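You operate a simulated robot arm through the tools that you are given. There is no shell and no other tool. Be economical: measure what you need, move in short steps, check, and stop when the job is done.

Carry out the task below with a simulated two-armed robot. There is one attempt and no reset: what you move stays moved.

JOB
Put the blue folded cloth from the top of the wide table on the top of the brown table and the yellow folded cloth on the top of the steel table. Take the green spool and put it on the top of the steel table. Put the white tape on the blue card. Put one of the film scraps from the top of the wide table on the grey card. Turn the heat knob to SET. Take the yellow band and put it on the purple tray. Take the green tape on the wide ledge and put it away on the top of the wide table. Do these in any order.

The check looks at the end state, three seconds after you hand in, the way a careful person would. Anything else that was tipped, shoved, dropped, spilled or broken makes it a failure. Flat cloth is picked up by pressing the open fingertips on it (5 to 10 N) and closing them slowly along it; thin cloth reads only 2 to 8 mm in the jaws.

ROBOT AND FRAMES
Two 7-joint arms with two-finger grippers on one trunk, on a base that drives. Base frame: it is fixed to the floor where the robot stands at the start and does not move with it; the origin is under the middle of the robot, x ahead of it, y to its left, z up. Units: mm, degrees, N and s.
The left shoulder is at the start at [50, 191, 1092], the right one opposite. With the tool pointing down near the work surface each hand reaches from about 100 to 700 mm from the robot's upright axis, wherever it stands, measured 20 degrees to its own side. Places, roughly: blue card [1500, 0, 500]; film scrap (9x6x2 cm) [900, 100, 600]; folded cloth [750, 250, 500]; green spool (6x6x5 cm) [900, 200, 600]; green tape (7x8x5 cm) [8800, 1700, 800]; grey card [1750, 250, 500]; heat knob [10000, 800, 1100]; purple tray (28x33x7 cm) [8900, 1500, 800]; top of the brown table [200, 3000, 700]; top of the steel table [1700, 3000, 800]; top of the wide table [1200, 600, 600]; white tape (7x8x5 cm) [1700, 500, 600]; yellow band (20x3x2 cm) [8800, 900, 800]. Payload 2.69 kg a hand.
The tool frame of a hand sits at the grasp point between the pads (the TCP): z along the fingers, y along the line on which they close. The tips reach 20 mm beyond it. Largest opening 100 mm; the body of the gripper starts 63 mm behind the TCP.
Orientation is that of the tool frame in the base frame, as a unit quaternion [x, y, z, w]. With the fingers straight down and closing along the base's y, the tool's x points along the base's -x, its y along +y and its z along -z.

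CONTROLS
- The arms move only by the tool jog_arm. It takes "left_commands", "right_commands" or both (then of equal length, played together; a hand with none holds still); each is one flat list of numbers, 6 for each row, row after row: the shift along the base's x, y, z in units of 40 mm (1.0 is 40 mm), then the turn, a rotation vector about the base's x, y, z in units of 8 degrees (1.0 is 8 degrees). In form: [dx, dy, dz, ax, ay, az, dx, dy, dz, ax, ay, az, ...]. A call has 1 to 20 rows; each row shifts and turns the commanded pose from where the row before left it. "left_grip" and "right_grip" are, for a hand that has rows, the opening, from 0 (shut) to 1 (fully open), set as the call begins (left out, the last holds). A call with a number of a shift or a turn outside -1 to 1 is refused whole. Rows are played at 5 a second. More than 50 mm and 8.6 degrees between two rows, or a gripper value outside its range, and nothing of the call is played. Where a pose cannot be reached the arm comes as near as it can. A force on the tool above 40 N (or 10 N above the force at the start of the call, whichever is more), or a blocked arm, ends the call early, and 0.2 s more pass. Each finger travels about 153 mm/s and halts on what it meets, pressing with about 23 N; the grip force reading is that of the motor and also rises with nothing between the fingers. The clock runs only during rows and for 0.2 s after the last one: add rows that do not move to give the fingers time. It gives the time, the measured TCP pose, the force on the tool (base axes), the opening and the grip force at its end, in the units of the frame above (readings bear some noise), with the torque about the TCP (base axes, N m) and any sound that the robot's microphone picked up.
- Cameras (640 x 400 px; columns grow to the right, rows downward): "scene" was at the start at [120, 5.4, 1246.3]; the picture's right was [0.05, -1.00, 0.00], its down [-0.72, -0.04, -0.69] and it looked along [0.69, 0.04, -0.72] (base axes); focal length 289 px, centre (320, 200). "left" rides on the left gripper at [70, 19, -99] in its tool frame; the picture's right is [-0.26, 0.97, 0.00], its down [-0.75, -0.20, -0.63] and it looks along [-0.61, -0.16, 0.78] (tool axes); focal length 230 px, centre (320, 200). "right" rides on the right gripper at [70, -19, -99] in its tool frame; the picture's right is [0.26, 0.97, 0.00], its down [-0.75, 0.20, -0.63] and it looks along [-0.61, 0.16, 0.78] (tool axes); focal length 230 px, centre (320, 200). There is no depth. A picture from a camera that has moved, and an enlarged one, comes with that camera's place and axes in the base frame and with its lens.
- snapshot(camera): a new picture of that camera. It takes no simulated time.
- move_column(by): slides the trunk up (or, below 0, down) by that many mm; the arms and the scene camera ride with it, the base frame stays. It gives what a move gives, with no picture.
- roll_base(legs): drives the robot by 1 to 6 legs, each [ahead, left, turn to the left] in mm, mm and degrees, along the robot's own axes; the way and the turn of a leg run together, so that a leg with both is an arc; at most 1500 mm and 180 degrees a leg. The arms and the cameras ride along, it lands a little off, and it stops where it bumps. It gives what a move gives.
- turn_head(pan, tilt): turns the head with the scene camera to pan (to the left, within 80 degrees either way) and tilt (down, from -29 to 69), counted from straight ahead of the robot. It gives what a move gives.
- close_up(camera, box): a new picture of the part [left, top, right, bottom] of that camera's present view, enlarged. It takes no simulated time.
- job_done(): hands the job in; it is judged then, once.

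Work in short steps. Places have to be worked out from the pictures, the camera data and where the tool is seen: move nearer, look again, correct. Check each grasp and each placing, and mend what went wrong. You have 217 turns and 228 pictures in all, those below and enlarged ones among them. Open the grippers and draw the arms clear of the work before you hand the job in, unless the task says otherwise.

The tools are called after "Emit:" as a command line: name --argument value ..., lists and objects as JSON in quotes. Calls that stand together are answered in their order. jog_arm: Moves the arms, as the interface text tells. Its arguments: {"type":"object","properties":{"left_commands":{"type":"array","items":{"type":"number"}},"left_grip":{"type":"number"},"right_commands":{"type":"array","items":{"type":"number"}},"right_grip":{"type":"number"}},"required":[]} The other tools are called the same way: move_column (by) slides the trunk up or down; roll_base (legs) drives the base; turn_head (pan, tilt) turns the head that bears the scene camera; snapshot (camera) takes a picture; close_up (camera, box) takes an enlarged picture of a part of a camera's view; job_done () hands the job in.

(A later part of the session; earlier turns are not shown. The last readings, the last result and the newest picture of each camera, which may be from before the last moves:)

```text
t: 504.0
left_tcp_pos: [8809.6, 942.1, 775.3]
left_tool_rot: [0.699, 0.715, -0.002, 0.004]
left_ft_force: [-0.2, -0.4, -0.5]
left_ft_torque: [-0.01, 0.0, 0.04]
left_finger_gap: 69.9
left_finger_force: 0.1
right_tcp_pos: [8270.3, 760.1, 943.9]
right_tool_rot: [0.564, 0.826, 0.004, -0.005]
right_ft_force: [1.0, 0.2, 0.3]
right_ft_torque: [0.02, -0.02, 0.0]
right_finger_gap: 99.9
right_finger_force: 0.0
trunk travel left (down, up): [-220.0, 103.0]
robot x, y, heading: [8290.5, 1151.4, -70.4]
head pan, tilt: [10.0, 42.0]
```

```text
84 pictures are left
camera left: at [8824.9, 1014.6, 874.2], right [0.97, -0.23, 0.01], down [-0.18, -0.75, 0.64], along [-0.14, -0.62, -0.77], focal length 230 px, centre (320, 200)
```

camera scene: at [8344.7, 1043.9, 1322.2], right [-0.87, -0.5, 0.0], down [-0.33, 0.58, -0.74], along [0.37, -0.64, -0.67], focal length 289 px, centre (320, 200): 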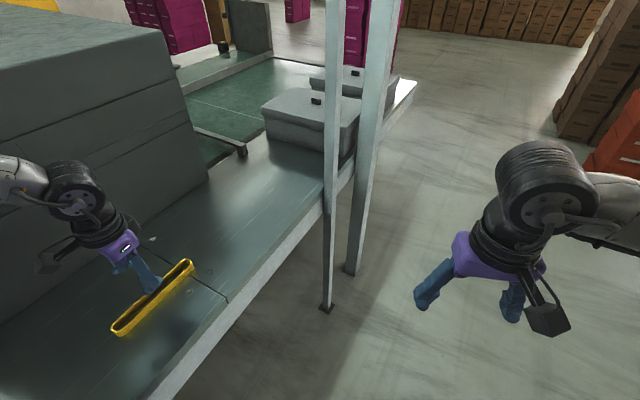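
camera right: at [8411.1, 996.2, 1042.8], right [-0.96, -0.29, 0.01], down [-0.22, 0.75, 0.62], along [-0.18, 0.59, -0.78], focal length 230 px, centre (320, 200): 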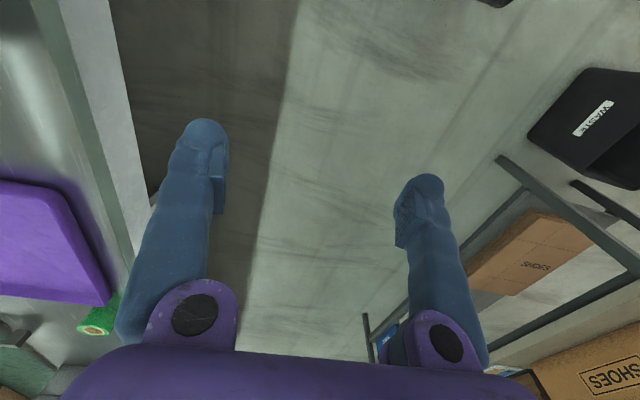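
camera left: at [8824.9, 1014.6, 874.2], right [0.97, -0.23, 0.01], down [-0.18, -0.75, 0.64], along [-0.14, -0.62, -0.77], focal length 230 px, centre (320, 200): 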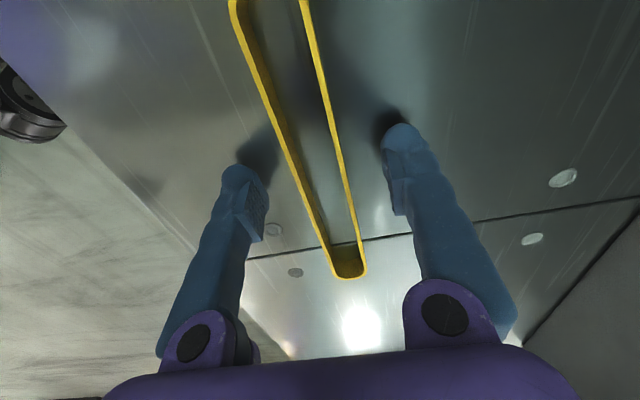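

Tips about 755. Step down a little to just above the ledge.

Emit:
jog_arm --left_commands '[0, 0, -0.06, 0, 0, 0, 0, 0, -0.06, 0, 0, 0, 0, 0, 0, 0, 0, 0]'

Emit:
jog_arm --left_commands '[0, 0, 0, 0, 0, 0, 0, 0, 0, 0, 0, 0, 0, 0, 0, 0, 0, 0, 0, 0, 0, 0, 0, 0]' --left_grip 0.0

Emit:
snapshot --camera "left"

```text
t: 504.8
left_tcp_pos: [8809.6, 943.5, 770.9]
left_tool_rot: [0.698, 0.716, -0.001, 0.006]
left_ft_force: [0.6, 0.1, 0.0]
left_ft_torque: [-0.04, -0.03, 0.04]
left_finger_gap: 70.4
left_finger_force: 0.1
right_tcp_pos: [8269.6, 760.6, 943.3]
right_tool_rot: [0.563, 0.826, 0.005, -0.006]
right_ft_force: [0.5, -0.3, -0.2]
right_ft_torque: [0.01, 0.0, 0.01]
right_finger_gap: 100.0
right_finger_force: 0.2
trunk travel left (down, up): [-220.0, 103.0]
robot x, y, heading: [8292.5, 1152.7, -70.2]
head pan, tilt: [10.0, 42.0]
```

```text
t: 505.8
left_tcp_pos: [8809.4, 943.6, 768.2]
left_tool_rot: [0.698, 0.716, -0.001, 0.004]
left_ft_force: [0.1, 0.9, 0.9]
left_ft_torque: [0.0, -0.03, -0.06]
left_finger_gap: 27.2
left_finger_force: 23.2
right_tcp_pos: [8269.9, 761.0, 944.5]
right_tool_rot: [0.563, 0.826, 0.005, -0.005]
right_ft_force: [0.9, 0.3, -0.1]
right_ft_torque: [-0.02, -0.02, 0.05]
right_finger_gap: 99.9
right_finger_force: 0.1
trunk travel left (down, up): [-220.0, 103.0]
robot x, y, heading: [8287.7, 1150.8, -70.0]
head pan, tilt: [10.0, 42.0]
```

```text
83 pictures are left
camera left: at [8825.2, 1014.7, 869.4], right [0.97, -0.23, 0.01], down [-0.18, -0.75, 0.64], along [-0.14, -0.62, -0.77], focal length 230 px, centre (320, 200)
```

left: 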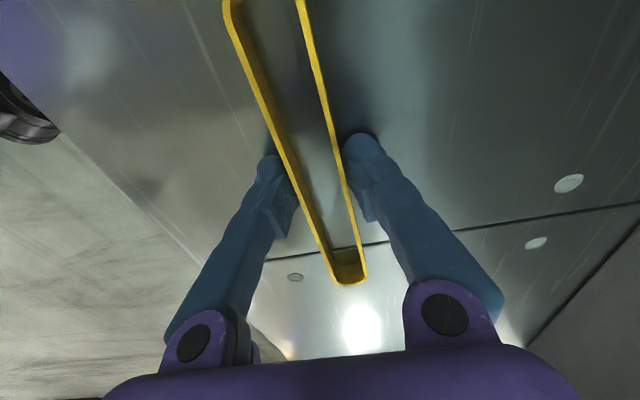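

Band gripped at 27 mm. Lift slowly and look at the tray.

Emit:
jog_arm --left_commands '[0, 0, 0.08, 0, 0, 0, 0, 0, 0.12, 0, 0, 0, 0, 0, 0.2, 0, 0, 0, 0, 0, 0.3, 0, 0, 0, 0, 0, 0.4, 0, 0, 0, 0, 0, 0.5, 0, 0, 0, 0, 0, 0.5, 0, 0, 0, 0, 0, 0.5, 0, 0, 0, 0, 0, 0.4, 0, 0, 0]'

Emit:
turn_head --pan 65 --tilt 38

Emit:
snapshot --camera "scene"

Emit:
snapshot --camera "left"

```text
t: 507.8
left_tcp_pos: [8808.1, 942.7, 889.9]
left_tool_rot: [0.698, 0.716, 0.0, 0.004]
left_ft_force: [-0.2, -0.9, -0.4]
left_ft_torque: [-0.05, 0.02, 0.03]
left_finger_gap: 27.2
left_finger_force: 23.5
right_tcp_pos: [8270.9, 760.1, 943.8]
right_tool_rot: [0.564, 0.826, 0.004, -0.005]
right_ft_force: [0.3, -0.4, -0.6]
right_ft_torque: [-0.03, -0.01, 0.0]
right_finger_gap: 100.0
right_finger_force: 0.1
trunk travel left (down, up): [-220.0, 103.0]
robot x, y, heading: [8288.5, 1155.9, -70.1]
head pan, tilt: [10.0, 42.0]
```

```text
t: 509.1
left_tcp_pos: [8810.4, 942.6, 889.2]
left_tool_rot: [0.699, 0.715, -0.002, 0.004]
left_ft_force: [0.4, 0.1, -0.1]
left_ft_torque: [0.0, -0.02, 0.01]
left_finger_gap: 27.2
left_finger_force: 23.2
right_tcp_pos: [8270.6, 760.6, 943.0]
right_tool_rot: [0.564, 0.826, 0.005, -0.005]
right_ft_force: [-0.7, 0.5, 0.0]
right_ft_torque: [-0.02, 0.0, -0.01]
right_finger_gap: 100.0
right_finger_force: 0.2
trunk travel left (down, up): [-220.0, 103.0]
robot x, y, heading: [8292.1, 1150.4, -70.0]
head pan, tilt: [65.0, 38.0]
```

```text
82 pictures are left
camera scene: at [8389.1, 1108.7, 1328.1], right [-0.09, -1.0, 0.0], down [-0.61, 0.06, -0.79], along [0.78, -0.07, -0.62], focal length 289 px, centre (320, 200)
```

scene: 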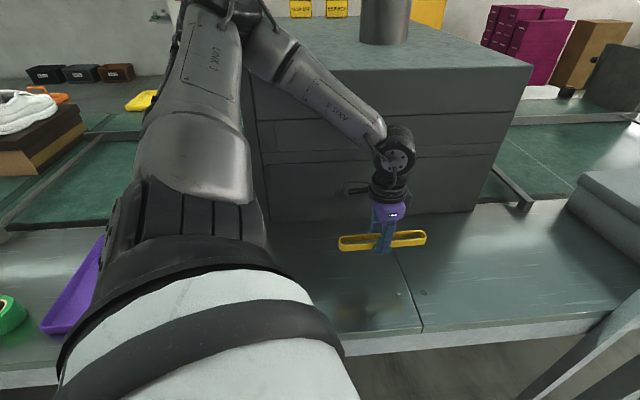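

```text
81 pictures are left
camera left: at [8825.2, 1015.1, 989.4], right [0.97, -0.23, 0.01], down [-0.18, -0.75, 0.64], along [-0.14, -0.62, -0.77], focal length 230 px, centre (320, 200)
```

left: 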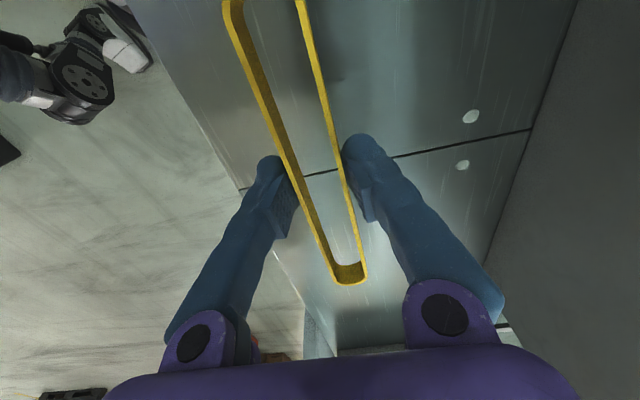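

Band held. I translate the base +530 mm in y (away from the oven) so the hand comes over the tray.

Emit:
roll_base --legs '[[-498, 181, 0]]'

Emit:
snapshot --camera "left"

Emit:
snapshot --camera "scene"

```text
t: 512.2
left_tcp_pos: [8810.9, 1475.3, 890.8]
left_tool_rot: [0.698, 0.716, -0.002, 0.005]
left_ft_force: [-0.9, -0.1, -0.5]
left_ft_torque: [0.0, 0.0, 0.01]
left_finger_gap: 27.2
left_finger_force: 23.5
right_tcp_pos: [8271.5, 1290.0, 943.5]
right_tool_rot: [0.563, 0.826, 0.005, -0.005]
right_ft_force: [0.5, 0.1, 0.0]
right_ft_torque: [-0.01, 0.0, -0.02]
right_finger_gap: 100.0
right_finger_force: 0.1
trunk travel left (down, up): [-220.0, 103.0]
robot x, y, heading: [8289.9, 1683.3, -70.0]
head pan, tilt: [65.0, 38.0]
```

```text
80 pictures are left
camera left: at [8826.2, 1546.2, 989.6], right [0.97, -0.23, 0.01], down [-0.18, -0.75, 0.64], along [-0.14, -0.62, -0.77], focal length 230 px, centre (320, 200)
```

left: 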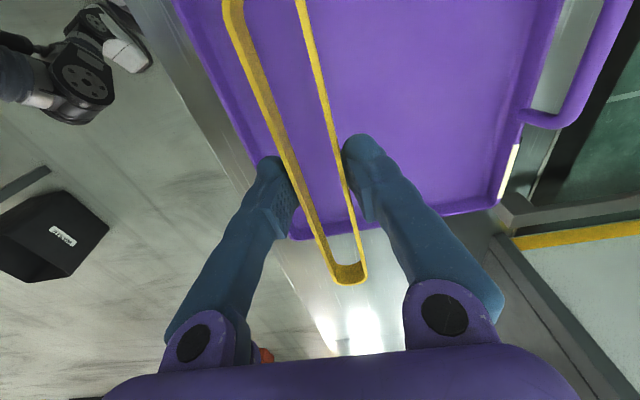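

```text
79 pictures are left
camera scene: at [8389.8, 1638.8, 1328.2], right [-0.09, -1.0, 0.0], down [-0.61, 0.05, -0.79], along [0.79, -0.07, -0.62], focal length 289 px, centre (320, 200)
```

scene: 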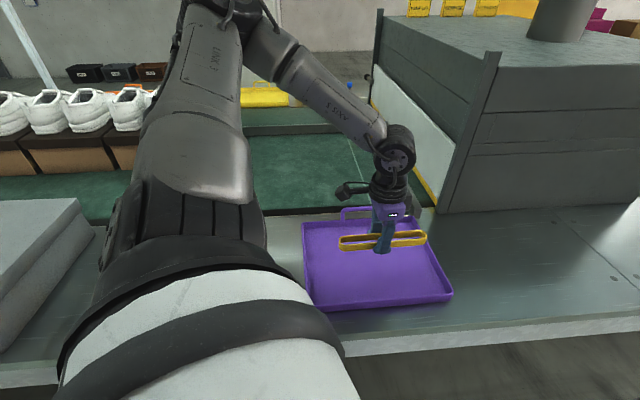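

Tray spans about x 8734–8985, y 1310–1625. I shift +40 mm in x and lower the band into the tray.

Emit:
jog_arm --left_commands '[0.4, 0, -0.2, 0, 0, 0, 0.5, 0, -0.4, 0, 0, 0, 0.1, 0, -0.5, 0, 0, 0, 0, 0, -0.5, 0, 0, 0, 0, 0, -0.5, 0, 0, 0, 0, 0, -0.2, 0, 0, 0, 0, 0, -0.1, 0, 0, 0, 0, 0, 0, 0, 0, 0]'

Emit:
snapshot --camera "left"

```text
t: 514.0
left_tcp_pos: [8850.1, 1475.8, 793.5]
left_tool_rot: [0.697, 0.717, -0.001, 0.006]
left_ft_force: [-0.7, 0.0, 0.8]
left_ft_torque: [-0.01, -0.01, -0.02]
left_finger_gap: 27.3
left_finger_force: 23.0
right_tcp_pos: [8272.2, 1289.4, 942.7]
right_tool_rot: [0.563, 0.827, 0.005, -0.005]
right_ft_force: [-0.2, 0.6, 1.0]
right_ft_torque: [0.01, 0.0, 0.0]
right_finger_gap: 100.2
right_finger_force: 0.2
trunk travel left (down, up): [-220.0, 103.0]
robot x, y, heading: [8286.9, 1680.3, -69.7]
head pan, tilt: [65.0, 38.0]
```

```text
78 pictures are left
camera left: at [8865.9, 1546.2, 893.5], right [0.97, -0.23, 0.01], down [-0.18, -0.75, 0.64], along [-0.14, -0.62, -0.77], focal length 230 px, centre (320, 200)
```

left: 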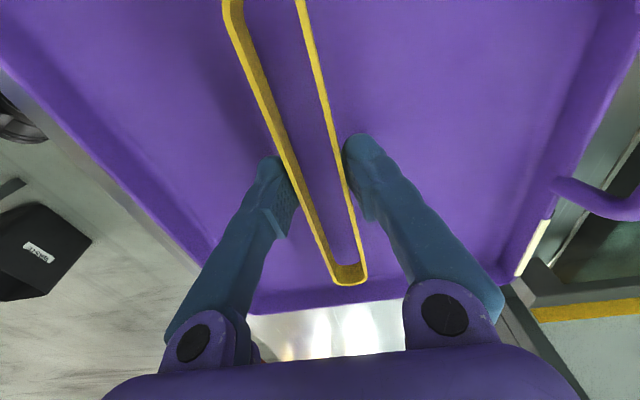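

Inside the tray's outline. Lower in 3 mm steps to contact.

Emit:
jog_arm --left_commands '[0, 0, -0.1, 0, 0, 0, 0, 0, -0.08, 0, 0, 0, 0, 0, -0.08, 0, 0, 0, 0, 0, -0.06, 0, 0, 0, 0, 0, 0, 0, 0, 0]'

```text
t: 515.2
left_tcp_pos: [8850.4, 1475.3, 780.9]
left_tool_rot: [0.697, 0.717, -0.002, 0.004]
left_ft_force: [-0.2, -0.1, -0.3]
left_ft_torque: [0.0, 0.02, 0.03]
left_finger_gap: 27.4
left_finger_force: 23.7
right_tcp_pos: [8271.2, 1289.3, 943.8]
right_tool_rot: [0.563, 0.827, 0.004, -0.005]
right_ft_force: [-0.2, -0.2, -0.3]
right_ft_torque: [-0.01, 0.03, -0.01]
right_finger_gap: 100.0
right_finger_force: 0.1
trunk travel left (down, up): [-220.0, 103.0]
robot x, y, heading: [8286.1, 1685.1, -70.0]
head pan, tilt: [65.0, 38.0]
```

Emit:
jog_arm --left_commands '[0, 0, -0.05, 0, 0, 0, 0, 0, -0.05, 0, 0, 0, 0, 0, -0.05, 0, 0, 0, 0, 0, 0, 0, 0, 0]'

```text
t: 516.2
left_tcp_pos: [8850.3, 1473.8, 775.7]
left_tool_rot: [0.698, 0.716, -0.002, 0.005]
left_ft_force: [1.0, 1.2, 6.4]
left_ft_torque: [0.05, 0.02, 0.04]
left_finger_gap: 27.1
left_finger_force: 22.9
right_tcp_pos: [8271.1, 1291.0, 943.2]
right_tool_rot: [0.563, 0.827, 0.004, -0.005]
right_ft_force: [-0.2, 0.6, 0.0]
right_ft_torque: [0.01, 0.01, -0.02]
right_finger_gap: 100.0
right_finger_force: 0.1
trunk travel left (down, up): [-220.0, 103.0]
robot x, y, heading: [8290.5, 1682.7, -70.0]
head pan, tilt: [65.0, 38.0]
```

Contact (6 N). Release to 50 mm and rise.

Emit:
jog_arm --left_commands '[0, 0, 0, 0, 0, 0, 0, 0, 0, 0, 0, 0]' --left_grip 0.5

Emit:
jog_arm --left_commands '[0, 0, 0.2, 0, 0, 0, 0, 0, 0.5, 0, 0, 0, 0, 0, 0.8, 0, 0, 0, 0, 0, 1, 0, 0, 0, 0, 0, 1, 0, 0, 0, 0, 0, 0.5, 0, 0, 0]'

Emit:
snapshot --camera "left"

```text
t: 516.8
left_tcp_pos: [8849.4, 1473.9, 776.0]
left_tool_rot: [0.697, 0.717, -0.001, 0.006]
left_ft_force: [1.9, -3.0, 9.1]
left_ft_torque: [-0.02, 0.23, 0.07]
left_finger_gap: 48.4
left_finger_force: 0.1
right_tcp_pos: [8271.7, 1290.1, 944.2]
right_tool_rot: [0.563, 0.827, 0.005, -0.005]
right_ft_force: [-1.4, -0.4, 0.2]
right_ft_torque: [-0.01, 0.01, -0.02]
right_finger_gap: 100.1
right_finger_force: 0.0
trunk travel left (down, up): [-220.0, 103.0]
robot x, y, heading: [8288.9, 1682.4, -70.2]
head pan, tilt: [65.0, 38.0]
```

```text
t: 518.2
left_tcp_pos: [8850.7, 1473.9, 936.4]
left_tool_rot: [0.697, 0.717, -0.001, 0.005]
left_ft_force: [0.0, 0.5, 1.0]
left_ft_torque: [-0.02, -0.03, -0.03]
left_finger_gap: 50.1
left_finger_force: 0.1
right_tcp_pos: [8271.6, 1289.8, 944.0]
right_tool_rot: [0.563, 0.827, 0.005, -0.005]
right_ft_force: [0.1, 0.1, 0.9]
right_ft_torque: [-0.01, -0.02, -0.01]
right_finger_gap: 99.9
right_finger_force: 0.0
trunk travel left (down, up): [-220.0, 103.0]
robot x, y, heading: [8291.6, 1678.5, -70.0]
head pan, tilt: [65.0, 38.0]
```

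```text
77 pictures are left
camera left: at [8866.3, 1545.4, 1035.1], right [0.97, -0.23, 0.01], down [-0.18, -0.75, 0.64], along [-0.14, -0.62, -0.77], focal length 230 px, centre (320, 200)
```

left: 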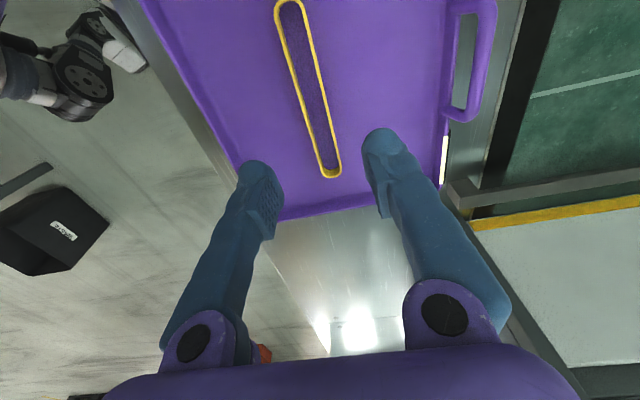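

The band lies in the purple tray. Now to the knob on the far side: I back away, straighten to heading 0 and drive toward the line's right end to look.

Emit:
roll_base --legs '[[-85, -235, 0], [0, 0, 70], [0, -1500, 0], [0, -700, 0]]'

Emit:
turn_head --pan -10 --tilt 15

Emit:
snapshot --camera "scene"

Emit:
turn_head --pan 40 --tilt 10

Emit:
snapshot --camera "scene"

```text
t: 542.9
left_tcp_pos: [8435.8, -55.5, 935.0]
left_tool_rot: [0.161, 0.987, 0.001, 0.005]
left_ft_force: [0.2, 0.8, -0.8]
left_ft_torque: [0.03, -0.02, -0.01]
left_finger_gap: 50.0
left_finger_force: 0.0
right_tcp_pos: [8410.7, -661.8, 943.5]
right_tool_rot: [-0.014, 1.0, 0.001, -0.007]
right_ft_force: [-0.3, -0.6, -0.4]
right_ft_torque: [0.0, 0.02, 0.0]
right_finger_gap: 99.8
right_finger_force: 0.0
trunk travel left (down, up): [-220.0, 103.0]
robot x, y, heading: [8051.5, -508.6, 0.1]
head pan, tilt: [65.0, 38.0]
```

```text
t: 544.3
left_tcp_pos: [8436.4, -53.8, 935.0]
left_tool_rot: [0.161, 0.987, 0.001, 0.005]
left_ft_force: [0.5, -0.5, -0.1]
left_ft_torque: [0.04, 0.0, 0.02]
left_finger_gap: 49.8
left_finger_force: 0.1
right_tcp_pos: [8410.5, -661.3, 944.0]
right_tool_rot: [-0.013, 1.0, 0.001, -0.007]
right_ft_force: [0.1, -0.4, 0.3]
right_ft_torque: [0.0, -0.03, -0.03]
right_finger_gap: 100.1
right_finger_force: 0.1
trunk travel left (down, up): [-220.0, 103.0]
robot x, y, heading: [8046.5, -511.1, -0.0]
head pan, tilt: [-10.0, 15.0]
```

```text
76 pictures are left
camera scene: at [8180.8, -524.1, 1364.7], right [-0.17, -0.99, 0.0], down [-0.26, 0.04, -0.97], along [0.95, -0.17, -0.26], focal length 289 px, centre (320, 200)
```

scene: 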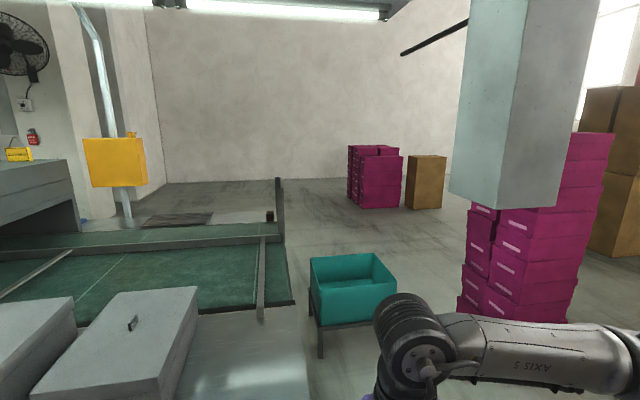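

```text
t: 545.5
left_tcp_pos: [8436.5, -54.3, 934.9]
left_tool_rot: [0.16, 0.987, 0.0, 0.005]
left_ft_force: [0.0, 0.8, -0.3]
left_ft_torque: [-0.02, -0.01, 0.0]
left_finger_gap: 50.1
left_finger_force: 0.0
right_tcp_pos: [8412.4, -662.0, 942.7]
right_tool_rot: [-0.014, 1.0, 0.001, -0.007]
right_ft_force: [-0.4, -0.4, -0.9]
right_ft_torque: [-0.03, 0.0, -0.01]
right_finger_gap: 100.2
right_finger_force: 0.1
trunk travel left (down, up): [-220.0, 103.0]
robot x, y, heading: [8051.8, -508.9, 0.1]
head pan, tilt: [40.0, 10.0]
```

```text
75 pictures are left
camera scene: at [8160.0, -448.2, 1372.8], right [0.64, -0.77, 0.0], down [-0.13, -0.11, -0.98], along [0.75, 0.63, -0.17], focal length 289 px, centre (320, 200)
```

scene: 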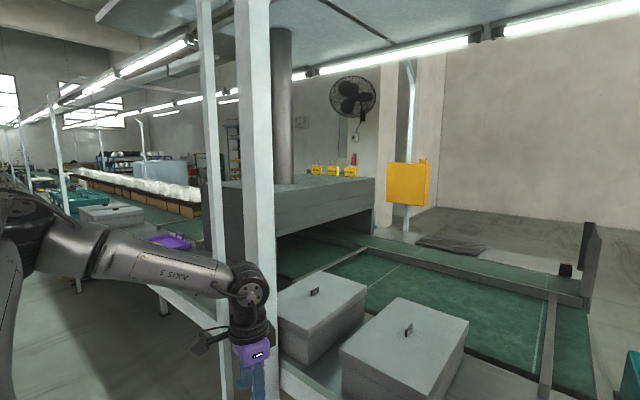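

The knob should be on the oven's far side (x≈10000). The passage between the teal bin and pink stack is narrow, so I go through facing +y (strafing), then up the far side.

Emit:
jog_arm --left_commands '[-0.8, -0.8, 0, 0, 0, 0.8, -0.8, -0.8, 0, 0, 0, 0.8, -0.3, -0.8, 0, 0, 0, 0.7]' --right_commands '[-0.8, 0.3, 0, 0, 0, 0, -0.6, 0.3, 0, 0, 0, 0, 0, 0, 0, 0, 0, 0]'

Emit:
roll_base --legs '[[0, -1030, 0], [0, 0, 90], [0, -600, 0]]'

Emit:
turn_head --pan -70 --tilt 25

Emit:
snapshot --camera "scene"

```text
t: 546.3
left_tcp_pos: [8359.8, -151.0, 936.6]
left_tool_rot: [0.0, 1.0, 0.003, 0.005]
left_ft_force: [0.1, -0.4, 0.6]
left_ft_torque: [0.03, 0.01, 0.02]
left_finger_gap: 50.3
left_finger_force: 0.1
right_tcp_pos: [8355.2, -636.4, 944.0]
right_tool_rot: [-0.013, 1.0, 0.002, -0.007]
right_ft_force: [0.1, 0.2, -0.3]
right_ft_torque: [0.02, 0.01, 0.01]
right_finger_gap: 99.9
right_finger_force: 0.1
trunk travel left (down, up): [-220.0, 103.0]
robot x, y, heading: [8048.3, -506.3, -0.0]
head pan, tilt: [40.0, 10.0]
```

```text
t: 563.3
left_tcp_pos: [8051.8, -1231.9, 936.9]
left_tool_rot: [0.709, -0.706, -0.003, -0.003]
left_ft_force: [-0.9, -1.0, 0.6]
left_ft_torque: [0.04, 0.01, 0.01]
left_finger_gap: 49.8
left_finger_force: 0.0
right_tcp_pos: [8528.3, -1244.8, 939.3]
right_tool_rot: [0.729, -0.684, 0.015, 0.022]
right_ft_force: [-0.6, 0.1, 0.7]
right_ft_torque: [0.0, 0.02, 0.02]
right_finger_gap: 100.0
right_finger_force: 0.0
trunk travel left (down, up): [-220.0, 103.0]
robot x, y, heading: [8414.9, -1539.1, 90.5]
head pan, tilt: [40.0, 10.0]
stopped in leg 3: the robot was blocked; the commanded pose is now the measured one
```

```text
t: 565.2
left_tcp_pos: [8055.3, -1230.2, 935.9]
left_tool_rot: [0.708, -0.706, -0.004, -0.002]
left_ft_force: [0.5, -0.6, 0.5]
left_ft_torque: [-0.03, -0.01, -0.03]
left_finger_gap: 50.1
left_finger_force: 0.1
right_tcp_pos: [8532.4, -1243.1, 936.9]
right_tool_rot: [0.727, -0.686, 0.012, 0.02]
right_ft_force: [0.6, 0.4, -0.3]
right_ft_torque: [0.0, 0.0, -0.01]
right_finger_gap: 99.9
right_finger_force: 0.0
trunk travel left (down, up): [-220.0, 103.0]
robot x, y, heading: [8413.1, -1539.0, 90.5]
head pan, tilt: [-70.0, 25.0]
```

```text
74 pictures are left
camera scene: at [8500.6, -1465.4, 1348.5], right [0.35, -0.94, 0.0], down [-0.4, -0.15, -0.91], along [0.85, 0.31, -0.42], focal length 289 px, centre (320, 200)
```

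scene: 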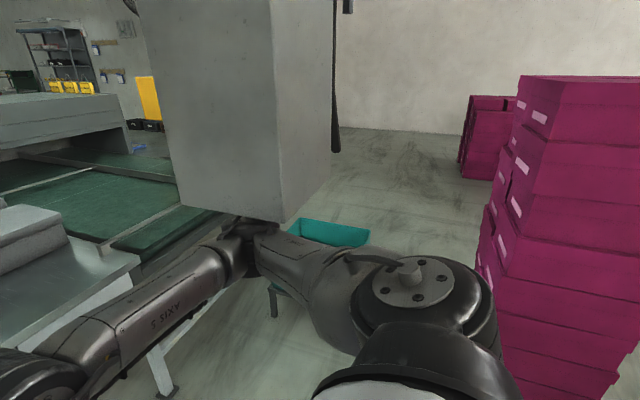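

The right elbow touched a hanging duct (bottom ≈z 1100). I back off, lower the trunk 210 mm so the arms pass beneath it, and continue at y≈−1580.

Emit:
roll_base --legs '[[-40, 120, -0.5]]'

Emit:
move_column --by -210

Emit:
roll_base --legs '[[0, -700, 0]]'

Emit:
snapshot --camera "scene"

```text
t: 566.9
left_tcp_pos: [7937.7, -1267.0, 934.4]
left_tool_rot: [-0.705, 0.709, 0.004, 0.002]
left_ft_force: [-0.2, 0.6, 0.3]
left_ft_torque: [-0.02, 0.0, 0.01]
left_finger_gap: 49.9
left_finger_force: 0.1
right_tcp_pos: [8414.8, -1284.1, 937.1]
right_tool_rot: [0.725, -0.689, 0.013, 0.021]
right_ft_force: [-0.4, 0.2, 0.5]
right_ft_torque: [0.02, -0.01, 0.01]
right_finger_gap: 100.0
right_finger_force: 0.1
trunk travel left (down, up): [-220.0, 103.0]
robot x, y, heading: [8296.6, -1580.9, 89.7]
head pan, tilt: [-70.0, 25.0]
```

```text
t: 569.1
left_tcp_pos: [7936.7, -1266.6, 725.8]
left_tool_rot: [-0.705, 0.709, 0.005, 0.002]
left_ft_force: [0.2, 0.8, -0.3]
left_ft_torque: [-0.01, 0.0, 0.02]
left_finger_gap: 49.9
left_finger_force: 0.1
right_tcp_pos: [8414.7, -1284.0, 728.2]
right_tool_rot: [0.724, -0.689, 0.012, 0.021]
right_ft_force: [0.0, 0.6, 0.1]
right_ft_torque: [-0.01, -0.02, 0.01]
right_finger_gap: 99.6
right_finger_force: 0.0
trunk travel left (down, up): [-10.0, 313.0]
robot x, y, heading: [8293.6, -1578.4, 89.6]
head pan, tilt: [-70.0, 25.0]
```

```text
t: 574.5
left_tcp_pos: [8546.1, -1266.7, 725.5]
left_tool_rot: [-0.704, 0.71, 0.004, 0.002]
left_ft_force: [-0.2, -0.8, 0.2]
left_ft_torque: [0.0, -0.01, -0.04]
left_finger_gap: 49.6
left_finger_force: 0.1
right_tcp_pos: [9023.8, -1283.7, 727.0]
right_tool_rot: [0.723, -0.69, 0.013, 0.021]
right_ft_force: [0.4, -0.3, 0.8]
right_ft_torque: [0.01, 0.03, -0.04]
right_finger_gap: 100.2
right_finger_force: 0.0
trunk travel left (down, up): [-10.0, 313.0]
robot x, y, heading: [8903.2, -1577.6, 89.7]
head pan, tilt: [-70.0, 25.0]
stopped in leg 1: the robot was blocked; the commanded pose is now the measured one
```

```text
73 pictures are left
camera scene: at [8989.3, -1507.0, 1138.5], right [0.34, -0.94, 0.0], down [-0.4, -0.14, -0.91], along [0.85, 0.31, -0.42], focal length 289 px, centre (320, 200)
```

scene: 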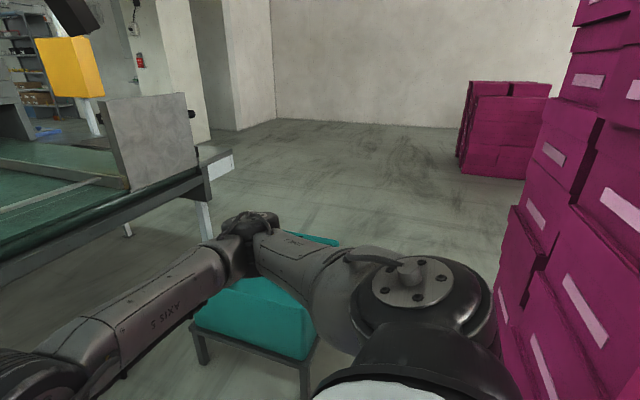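

Blocked again at x≈8903. I look down to the right to see what the base or arm is touching.

Emit:
turn_head --pan -80 --tilt 60

Emit:
snapshot --camera "scene"

Emit:
turn_head --pan -40 --tilt 0

Emit:
snapshot --camera "scene"

```text
t: 575.6
left_tcp_pos: [8545.5, -1267.0, 725.4]
left_tool_rot: [-0.704, 0.71, 0.005, 0.002]
left_ft_force: [-0.1, 0.1, -0.3]
left_ft_torque: [0.01, -0.02, 0.01]
left_finger_gap: 50.3
left_finger_force: 0.0
right_tcp_pos: [9022.4, -1284.5, 727.2]
right_tool_rot: [0.723, -0.69, 0.013, 0.021]
right_ft_force: [-0.7, 0.0, -0.7]
right_ft_torque: [0.0, 0.0, 0.01]
right_finger_gap: 100.1
right_finger_force: 0.1
trunk travel left (down, up): [-10.0, 313.0]
robot x, y, heading: [8904.7, -1582.5, 89.6]
head pan, tilt: [-80.0, 60.0]
```

```text
72 pictures are left
camera scene: at [8968.2, -1526.7, 1088.4], right [0.17, -0.99, 0.0], down [-0.85, -0.15, -0.5], along [0.49, 0.08, -0.87], focal length 289 px, centre (320, 200)
```

scene: 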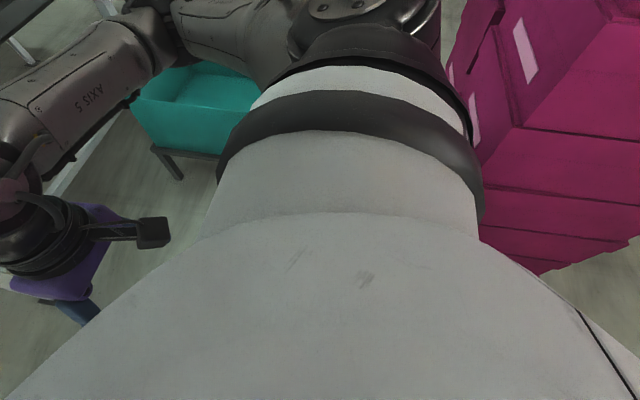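

```text
t: 576.9
left_tcp_pos: [8546.5, -1265.9, 725.7]
left_tool_rot: [-0.703, 0.711, 0.006, 0.002]
left_ft_force: [-0.1, -0.7, 0.4]
left_ft_torque: [0.03, -0.03, -0.02]
left_finger_gap: 50.0
left_finger_force: 0.0
right_tcp_pos: [9021.8, -1285.3, 726.4]
right_tool_rot: [0.723, -0.69, 0.013, 0.021]
right_ft_force: [-0.5, -0.1, 0.0]
right_ft_torque: [0.01, -0.03, -0.02]
right_finger_gap: 100.2
right_finger_force: 0.0
trunk travel left (down, up): [-10.0, 313.0]
robot x, y, heading: [8898.7, -1580.4, 89.8]
head pan, tilt: [-40.0, 0.0]
```

```text
71 pictures are left
camera scene: at [8960.7, -1469.3, 1178.8], right [0.76, -0.65, 0.0], down [0.0, 0.0, -1.0], along [0.65, 0.76, 0.0], focal length 289 px, centre (320, 200)
```

scene: 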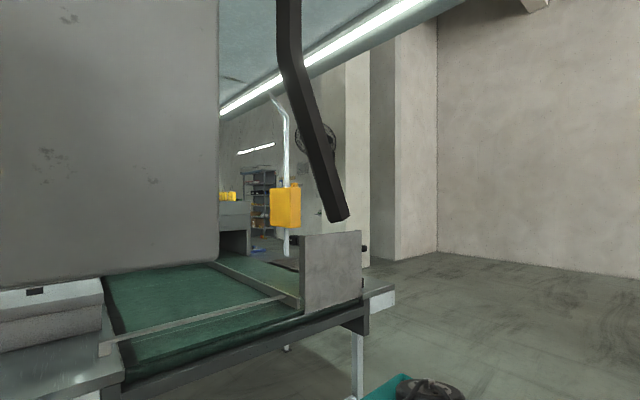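

I'll use the hand cameras to see the floor near the base.

Emit:
snapshot --camera "right"

Emit:
snapshot --camera "left"

```text
70 pictures are left
camera right: at [9046.0, -1348.9, 828.2], right [-0.95, -0.3, 0.02], down [-0.23, 0.77, 0.6], along [-0.2, 0.56, -0.8], focal length 230 px, centre (320, 200)
```

right: 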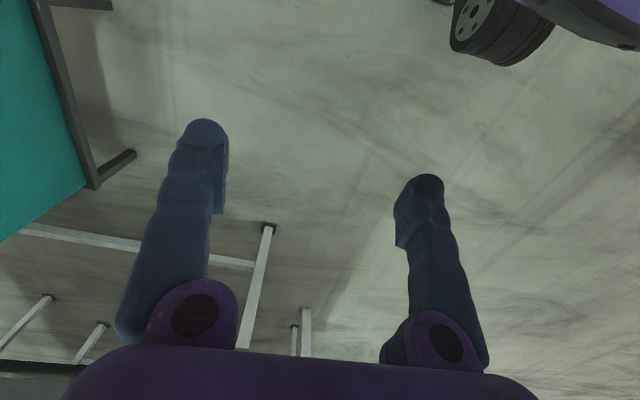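

```text
69 pictures are left
camera left: at [8527.2, -1337.0, 825.4], right [-0.96, 0.27, 0.01], down [0.21, 0.74, 0.64], along [0.16, 0.61, -0.77], focal length 230 px, centre (320, 200)
```

left: 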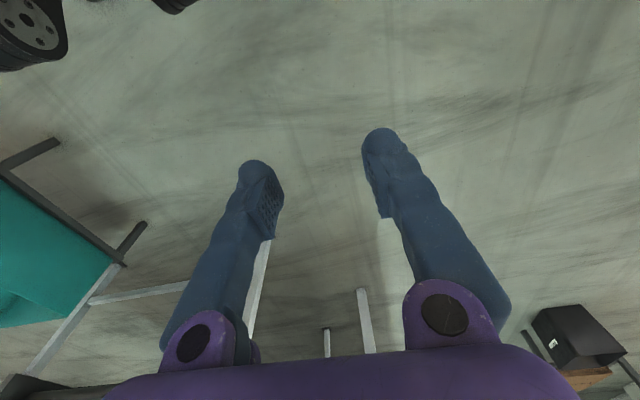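

Nothing obvious touches. I try a small move: 60 mm back and 150 mm right.

Emit:
roll_base --legs '[[-80, 0, 0], [0, -200, 0]]'

```text
t: 577.9
left_tcp_pos: [8536.4, -1288.8, 725.9]
left_tool_rot: [-0.707, 0.707, 0.005, 0.001]
left_ft_force: [0.1, 0.2, -0.4]
left_ft_torque: [0.0, -0.01, 0.02]
left_finger_gap: 50.0
left_finger_force: 0.0
right_tcp_pos: [9014.6, -1303.3, 727.7]
right_tool_rot: [0.727, -0.687, 0.013, 0.021]
right_ft_force: [0.3, -0.3, -1.1]
right_ft_torque: [0.02, 0.01, -0.02]
right_finger_gap: 100.1
right_finger_force: 0.0
trunk travel left (down, up): [-10.0, 313.0]
robot x, y, heading: [8899.7, -1598.7, 90.2]
head pan, tilt: [-40.0, 0.0]
stopped in leg 1: the robot was blocked; the commanded pose is now the measured one
```

Backward is blocked too, so something lies behind. I look over both sides.

Emit:
turn_head --pan -80 --tilt 20

Emit:
snapshot --camera "scene"

Emit:
turn_head --pan 80 --tilt 35

Emit:
snapshot --camera "scene"

```text
t: 578.9
left_tcp_pos: [8536.9, -1289.6, 725.2]
left_tool_rot: [0.707, -0.707, -0.006, -0.002]
left_ft_force: [0.7, -0.1, 0.4]
left_ft_torque: [-0.03, 0.03, 0.01]
left_finger_gap: 49.9
left_finger_force: 0.2
right_tcp_pos: [9013.4, -1302.7, 726.1]
right_tool_rot: [0.726, -0.687, 0.013, 0.021]
right_ft_force: [0.5, -0.2, 0.1]
right_ft_torque: [0.0, -0.04, -0.01]
right_finger_gap: 100.1
right_finger_force: 0.1
trunk travel left (down, up): [-10.0, 313.0]
robot x, y, heading: [8892.5, -1598.7, 90.2]
head pan, tilt: [-80.0, 20.0]
```

```text
68 pictures are left
camera scene: at [8986.8, -1540.9, 1146.6], right [0.18, -0.98, 0.0], down [-0.34, -0.06, -0.94], along [0.92, 0.17, -0.34], focal length 289 px, centre (320, 200)
```

scene: 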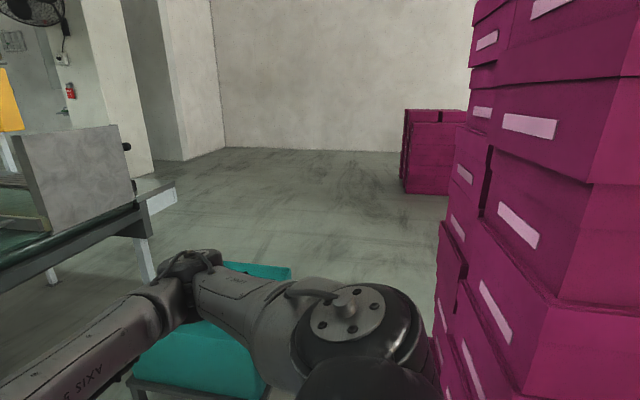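

```text
t: 581.4
left_tcp_pos: [8536.6, -1289.2, 725.8]
left_tool_rot: [0.707, -0.707, -0.004, -0.002]
left_ft_force: [1.3, 0.8, 0.4]
left_ft_torque: [0.02, -0.01, -0.05]
left_finger_gap: 50.0
left_finger_force: 0.0
right_tcp_pos: [9013.5, -1303.3, 726.9]
right_tool_rot: [0.727, -0.686, 0.013, 0.02]
right_ft_force: [-0.2, 0.3, -0.1]
right_ft_torque: [0.04, -0.01, 0.0]
right_finger_gap: 100.0
right_finger_force: 0.0
trunk travel left (down, up): [-10.0, 313.0]
robot x, y, heading: [8896.1, -1603.7, 90.1]
head pan, tilt: [80.0, 35.0]
```

```text
67 pictures are left
camera scene: at [8808.4, -1542.5, 1122.7], right [0.17, 0.99, 0.0], down [0.57, -0.1, -0.82], along [-0.81, 0.14, -0.57], focal length 289 px, centre (320, 200)
```

scene: 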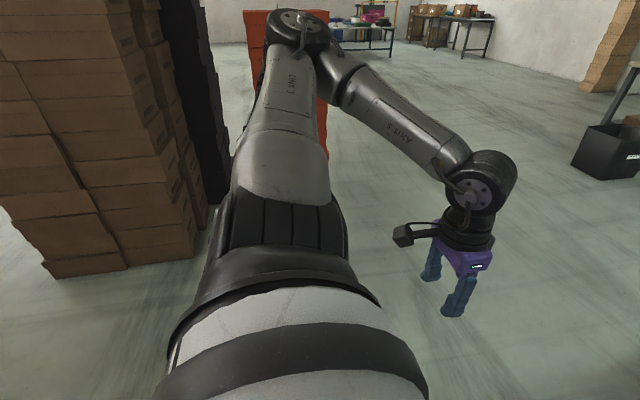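

The gap here is too narrow (pink stack corner ≈[9300,−1700]). I'll back out west and go around the pink stack's south side, then up the far side at x≈10800.

Emit:
roll_base --legs '[[0, 380, 0], [-1280, 0, 0], [0, -1200, 0], [0, -1080, 0]]'

Emit:
turn_head --pan 0 --tilt 10

Emit:
snapshot --camera "scene"

```text
t: 611.0
left_tcp_pos: [10425.8, -2562.6, 725.4]
left_tool_rot: [0.711, -0.704, -0.005, -0.001]
left_ft_force: [-0.4, -0.2, 1.1]
left_ft_torque: [-0.03, -0.04, 0.0]
left_finger_gap: 50.0
left_finger_force: 0.1
right_tcp_pos: [10903.1, -2571.4, 727.1]
right_tool_rot: [0.73, -0.683, 0.013, 0.02]
right_ft_force: [0.1, -0.1, 0.2]
right_ft_torque: [0.0, 0.01, 0.01]
right_finger_gap: 100.0
right_finger_force: 0.1
trunk travel left (down, up): [-10.0, 313.0]
robot x, y, heading: [10785.5, -2868.8, 90.7]
head pan, tilt: [80.0, 35.0]
```

```text
t: 612.6
left_tcp_pos: [10425.5, -2561.2, 725.3]
left_tool_rot: [0.711, -0.704, -0.006, -0.002]
left_ft_force: [0.8, -0.2, -1.2]
left_ft_torque: [0.01, -0.03, -0.01]
left_finger_gap: 50.0
left_finger_force: 0.0
right_tcp_pos: [10904.2, -2571.8, 727.5]
right_tool_rot: [0.729, -0.684, 0.013, 0.021]
right_ft_force: [0.1, -0.3, 0.4]
right_ft_torque: [-0.01, -0.01, 0.0]
right_finger_gap: 100.1
right_finger_force: 0.0
trunk travel left (down, up): [-10.0, 313.0]
robot x, y, heading: [10785.8, -2865.5, 90.7]
head pan, tilt: [0.0, 10.0]
```

```text
66 pictures are left
camera scene: at [10785.6, -2734.2, 1162.8], right [1.0, 0.01, 0.0], down [0.0, -0.17, -0.98], along [-0.01, 0.98, -0.17], focal length 289 px, centre (320, 200)
```

scene: 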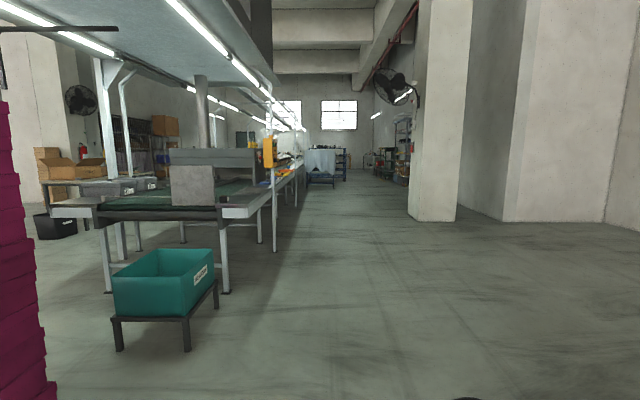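

The far aisle is clear. I drive up it to y≈800, turn to face −x, and look for the knob.

Emit:
roll_base --legs '[[1500, 0, -0.7], [1500, 0, 0], [660, 0, 0], [0, 0, 90]]'

Emit:
move_column --by 150

Emit:
turn_head --pan 0 --tilt 15

Emit:
snapshot --camera "scene"

```text
t: 626.3
left_tcp_pos: [10416.3, 366.1, 726.5]
left_tool_rot: [0.71, -0.705, -0.001, -0.003]
left_ft_force: [0.6, -0.3, -0.1]
left_ft_torque: [-0.01, -0.02, -0.01]
left_finger_gap: 49.9
left_finger_force: 0.0
right_tcp_pos: [10889.8, 365.2, 727.8]
right_tool_rot: [0.731, -0.682, 0.011, 0.019]
right_ft_force: [0.1, 0.1, -0.8]
right_ft_torque: [-0.01, -0.01, 0.0]
right_finger_gap: 100.0
right_finger_force: 0.1
trunk travel left (down, up): [-10.0, 313.0]
robot x, y, heading: [10772.3, 71.8, 90.8]
head pan, tilt: [0.0, 10.0]
stopped in leg 2: the robot was blocked; the commanded pose is now the measured one
```

```text
t: 628.0
left_tcp_pos: [10417.0, 368.1, 877.0]
left_tool_rot: [0.709, -0.705, -0.002, -0.004]
left_ft_force: [0.4, -0.1, 0.8]
left_ft_torque: [-0.01, -0.01, 0.01]
left_finger_gap: 49.8
left_finger_force: 0.0
right_tcp_pos: [10890.9, 364.3, 878.8]
right_tool_rot: [0.731, -0.682, 0.01, 0.02]
right_ft_force: [-0.5, -0.6, -0.4]
right_ft_torque: [0.01, -0.01, -0.03]
right_finger_gap: 99.9
right_finger_force: 0.0
trunk travel left (down, up): [-160.0, 163.0]
robot x, y, heading: [10775.8, 69.6, 90.6]
head pan, tilt: [0.0, 10.0]
```

```text
t: 628.7
left_tcp_pos: [10417.6, 368.3, 877.0]
left_tool_rot: [0.709, -0.705, -0.002, -0.003]
left_ft_force: [0.0, 0.3, -0.3]
left_ft_torque: [-0.02, -0.01, -0.03]
left_finger_gap: 50.1
left_finger_force: 0.0
right_tcp_pos: [10892.2, 363.5, 879.1]
right_tool_rot: [0.73, -0.683, 0.01, 0.019]
right_ft_force: [0.0, -1.3, -0.7]
right_ft_torque: [0.03, -0.05, -0.01]
right_finger_gap: 100.0
right_finger_force: 0.0
trunk travel left (down, up): [-160.0, 163.0]
robot x, y, heading: [10778.0, 70.2, 91.1]
head pan, tilt: [0.0, 15.0]
```

```text
65 pictures are left
camera scene: at [10775.6, 199.4, 1305.7], right [1.0, 0.01, 0.0], down [0.0, -0.25, -0.97], along [-0.02, 0.97, -0.25], focal length 289 px, centre (320, 200)
```

scene: 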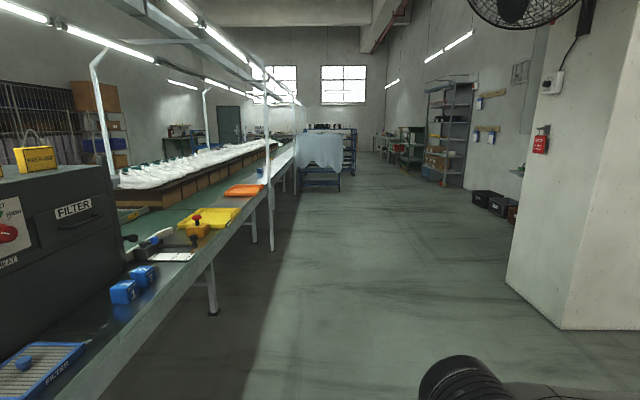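

The left elbow reached the yellow control box's post, so I'm stopped. I can see the red HEAT knob on the oven's panel at left. I sidestep right 220 mm, advance 750 mm and turn left.

Emit:
roll_base --legs '[[0, -230, -1], [760, 0, 0], [0, 0, 90]]'

Emit:
snapshot --camera "scene"

```text
t: 638.9
left_tcp_pos: [10701.8, 473.8, 873.7]
left_tool_rot: [1.0, -0.002, 0.0, -0.003]
left_ft_force: [-1.3, 0.8, 0.6]
left_ft_torque: [0.01, 0.01, -0.02]
left_finger_gap: 50.1
left_finger_force: 0.0
right_tcp_pos: [10709.3, 947.9, 876.5]
right_tool_rot: [0.999, 0.028, 0.023, 0.005]
right_ft_force: [-0.4, 0.0, 0.0]
right_ft_torque: [0.03, -0.03, -0.01]
right_finger_gap: 99.9
right_finger_force: 0.1
trunk travel left (down, up): [-160.0, 163.0]
robot x, y, heading: [11007.2, 827.6, -179.8]
head pan, tilt: [0.0, 15.0]
```

```text
64 pictures are left
camera scene: at [10871.9, 830.5, 1304.7], right [0.0, 1.0, 0.0], down [0.26, 0.0, -0.97], along [-0.97, 0.0, -0.26], focal length 289 px, centre (320, 200)
```

scene: 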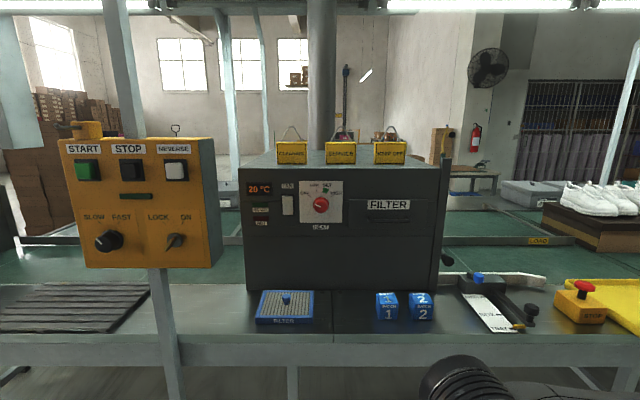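

Emit:
close_up --camera "scene" --box '[240, 160, 400, 260]'

```text
4.00 times, centred on (320, 210) of scene
camera zoom: at [10871.9, 830.5, 1304.7], right [0.0, 1.0, 0.0], down [0.26, 0.0, -0.97], along [-0.97, 0.0, -0.26], focal length 1157 px, centre (320, 160)
```

zoom: 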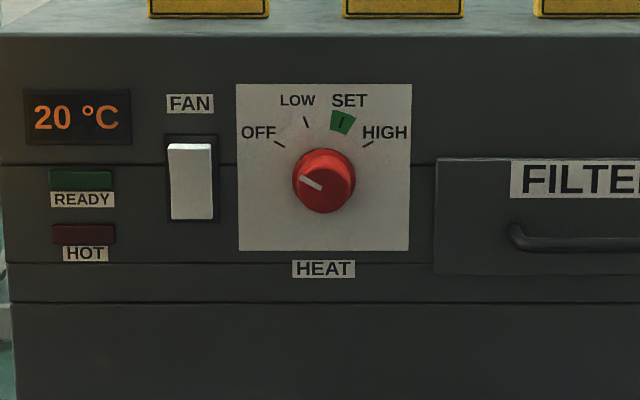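

Knob pointer is at OFF; SET is about 77° clockwise. Knob ≈[10029,833,1062], ⌀≈47 mm. I retract the left arm and swing the right hand to point along −x at the knob's height, still well away.

Emit:
jog_arm --left_commands '[0.3, 0, 0, 0, 0, 0, 0.3, 0, 0, 0, 0, 0, 0.3, 0, 0, 0, 0, 0, 0.3, 0, 0, 0, 0, 0, 0.3, 0, 0, 0, 0, 0, 0.3, 0, 0, 0, 0, 0, 0.3, 0, 0, 0, 0, 0, 0.3, 0, 0, 0, 0, 0, 0, 0, 0, 0, 0, 0, 0, 0, 0, 0, 0, 0, 0, 0, 0, 0, 0, 0, 0, 0, 0, 0, 0, 0]' --right_commands '[-0.435, -0.1, 0.39, 0, 0.94, 0, -0.435, -0.1, 0.39, 0, 0.94, 0, -0.435, -0.1, 0.39, 0, 0.94, 0, -0.435, -0.1, 0.39, 0, 0.94, 0, -0.435, -0.1, 0.39, 0, 0.94, 0, -0.435, -0.1, 0.39, 0, 0.94, 0, -0.435, -0.1, 0.39, 0, 0.94, 0, -0.435, -0.1, 0.39, 0, 0.94, 0, -0.435, -0.1, 0.39, 0, 0.94, 0, -0.435, -0.1, 0.39, 0, 0.94, 0, -0.435, -0.1, 0.39, 0, 0.94, 0, -0.435, -0.1, 0.39, 0, 0.9, 0]'

Emit:
snapshot --camera "scene"

Emit:
snapshot --camera "right"

```text
t: 641.5
left_tcp_pos: [10752.0, 449.3, 867.6]
left_tool_rot: [1.0, -0.002, 0.001, -0.003]
left_ft_force: [0.2, -0.2, -0.3]
left_ft_torque: [-0.02, 0.0, 0.0]
left_finger_gap: 50.1
left_finger_force: 0.1
left hand out of reach, approached as far as the arm can: row 4, 5, 6, 7, 8
right_tcp_pos: [10502.5, 900.0, 1063.5]
right_tool_rot: [0.723, 0.022, -0.691, -0.016]
right_ft_force: [-0.3, 0.3, -0.5]
right_ft_torque: [0.01, 0.02, 0.01]
right_finger_gap: 100.0
right_finger_force: 0.0
trunk travel left (down, up): [-160.0, 163.0]
robot x, y, heading: [11007.4, 829.7, -179.8]
head pan, tilt: [0.0, 15.0]
```

```text
62 pictures are left
camera scene: at [10872.3, 829.6, 1304.7], right [0.0, 1.0, 0.0], down [0.26, 0.0, -0.97], along [-0.97, 0.0, -0.26], focal length 289 px, centre (320, 200)
```

scene: 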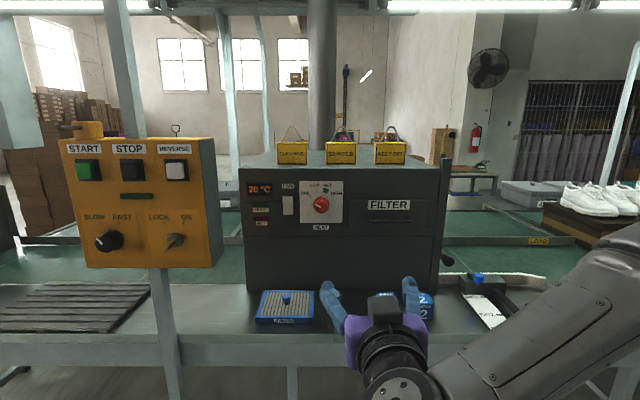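

```text
61 pictures are left
camera right: at [10602.5, 922.6, 999.6], right [0.02, -0.95, -0.31], down [0.6, -0.24, 0.77], along [-0.8, -0.2, 0.56], focal length 230 px, centre (320, 200)
```

right: 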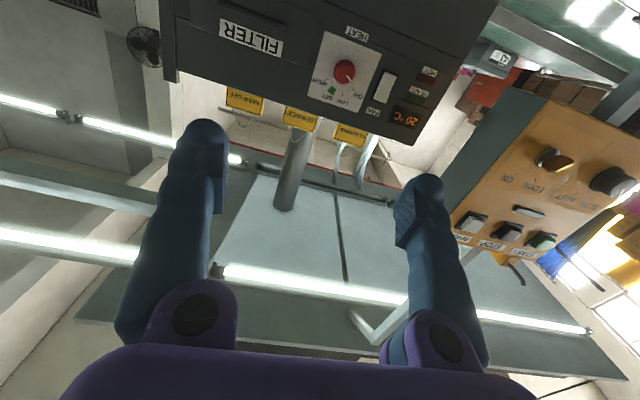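

Tool points at the oven. Knob estimates agree near y≈835, z≈1058. I pre-roll +38° (so I can turn −77° about x), and drive 300 mm closer.

Emit:
jog_arm --right_commands '[0, 0, 0, 0.95, 0, 0, 0, 0, 0, 0.95, 0, 0, 0, 0, 0, 0.95, 0, 0, 0, 0, 0, 0.95, 0, 0, 0, 0, 0, 0.95, 0, 0, 0, 0, 0, 0, 0, 0]' --right_grip 0.75

Emit:
roll_base --legs '[[300, 70, 0]]'

Emit:
snapshot --camera "right"

Emit:
snapshot --camera "scene"

```text
t: 642.9
left_tcp_pos: [10751.0, 449.6, 868.5]
left_tool_rot: [1.0, -0.003, 0.0, -0.003]
left_ft_force: [-0.4, -0.5, -0.4]
left_ft_torque: [0.02, -0.03, 0.03]
left_finger_gap: 50.1
left_finger_force: 0.1
right_tcp_pos: [10501.6, 901.5, 1064.0]
right_tool_rot: [0.679, 0.246, -0.644, -0.251]
right_ft_force: [-0.2, 0.6, 0.8]
right_ft_torque: [0.01, 0.0, 0.02]
right_finger_gap: 75.0
right_finger_force: 0.0
trunk travel left (down, up): [-160.0, 163.0]
robot x, y, heading: [11005.5, 828.0, -179.9]
head pan, tilt: [0.0, 15.0]
```

```text
t: 644.9
left_tcp_pos: [10450.3, 380.5, 868.5]
left_tool_rot: [1.0, -0.003, 0.002, -0.004]
left_ft_force: [0.4, 0.3, 0.3]
left_ft_torque: [0.01, 0.03, -0.03]
left_finger_gap: 49.8
left_finger_force: 0.0
right_tcp_pos: [10199.5, 831.6, 1063.8]
right_tool_rot: [0.68, 0.246, -0.644, -0.251]
right_ft_force: [-0.5, -0.3, -0.4]
right_ft_torque: [0.02, 0.02, 0.02]
right_finger_gap: 75.0
right_finger_force: 0.0
trunk travel left (down, up): [-160.0, 163.0]
robot x, y, heading: [10703.5, 763.0, -180.0]
head pan, tilt: [0.0, 15.0]
```

```text
60 pictures are left
camera right: at [10302.3, 888.3, 1027.3], right [0.02, -0.56, -0.83], down [0.59, -0.66, 0.46], along [-0.8, -0.5, 0.32], focal length 230 px, centre (320, 200)
```

right: 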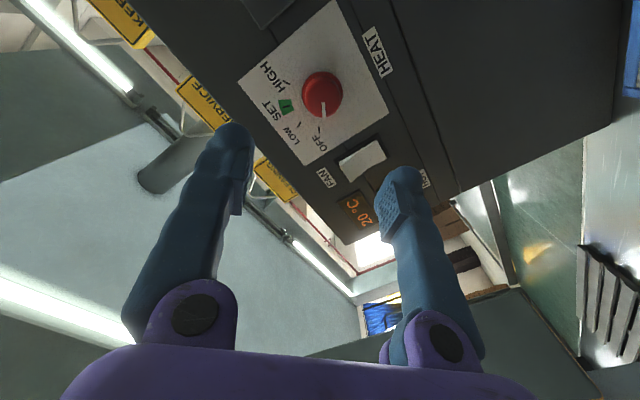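

```text
59 pictures are left
camera scene: at [10570.7, 760.5, 1304.6], right [0.0, 1.0, 0.0], down [0.26, 0.0, -0.97], along [-0.97, 0.0, -0.26], focal length 289 px, centre (320, 200)
```

scene: 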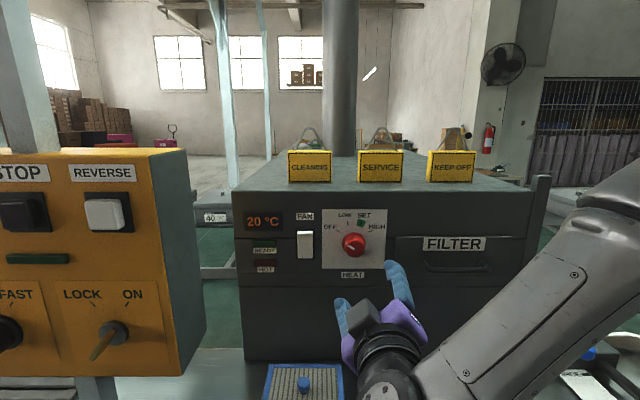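

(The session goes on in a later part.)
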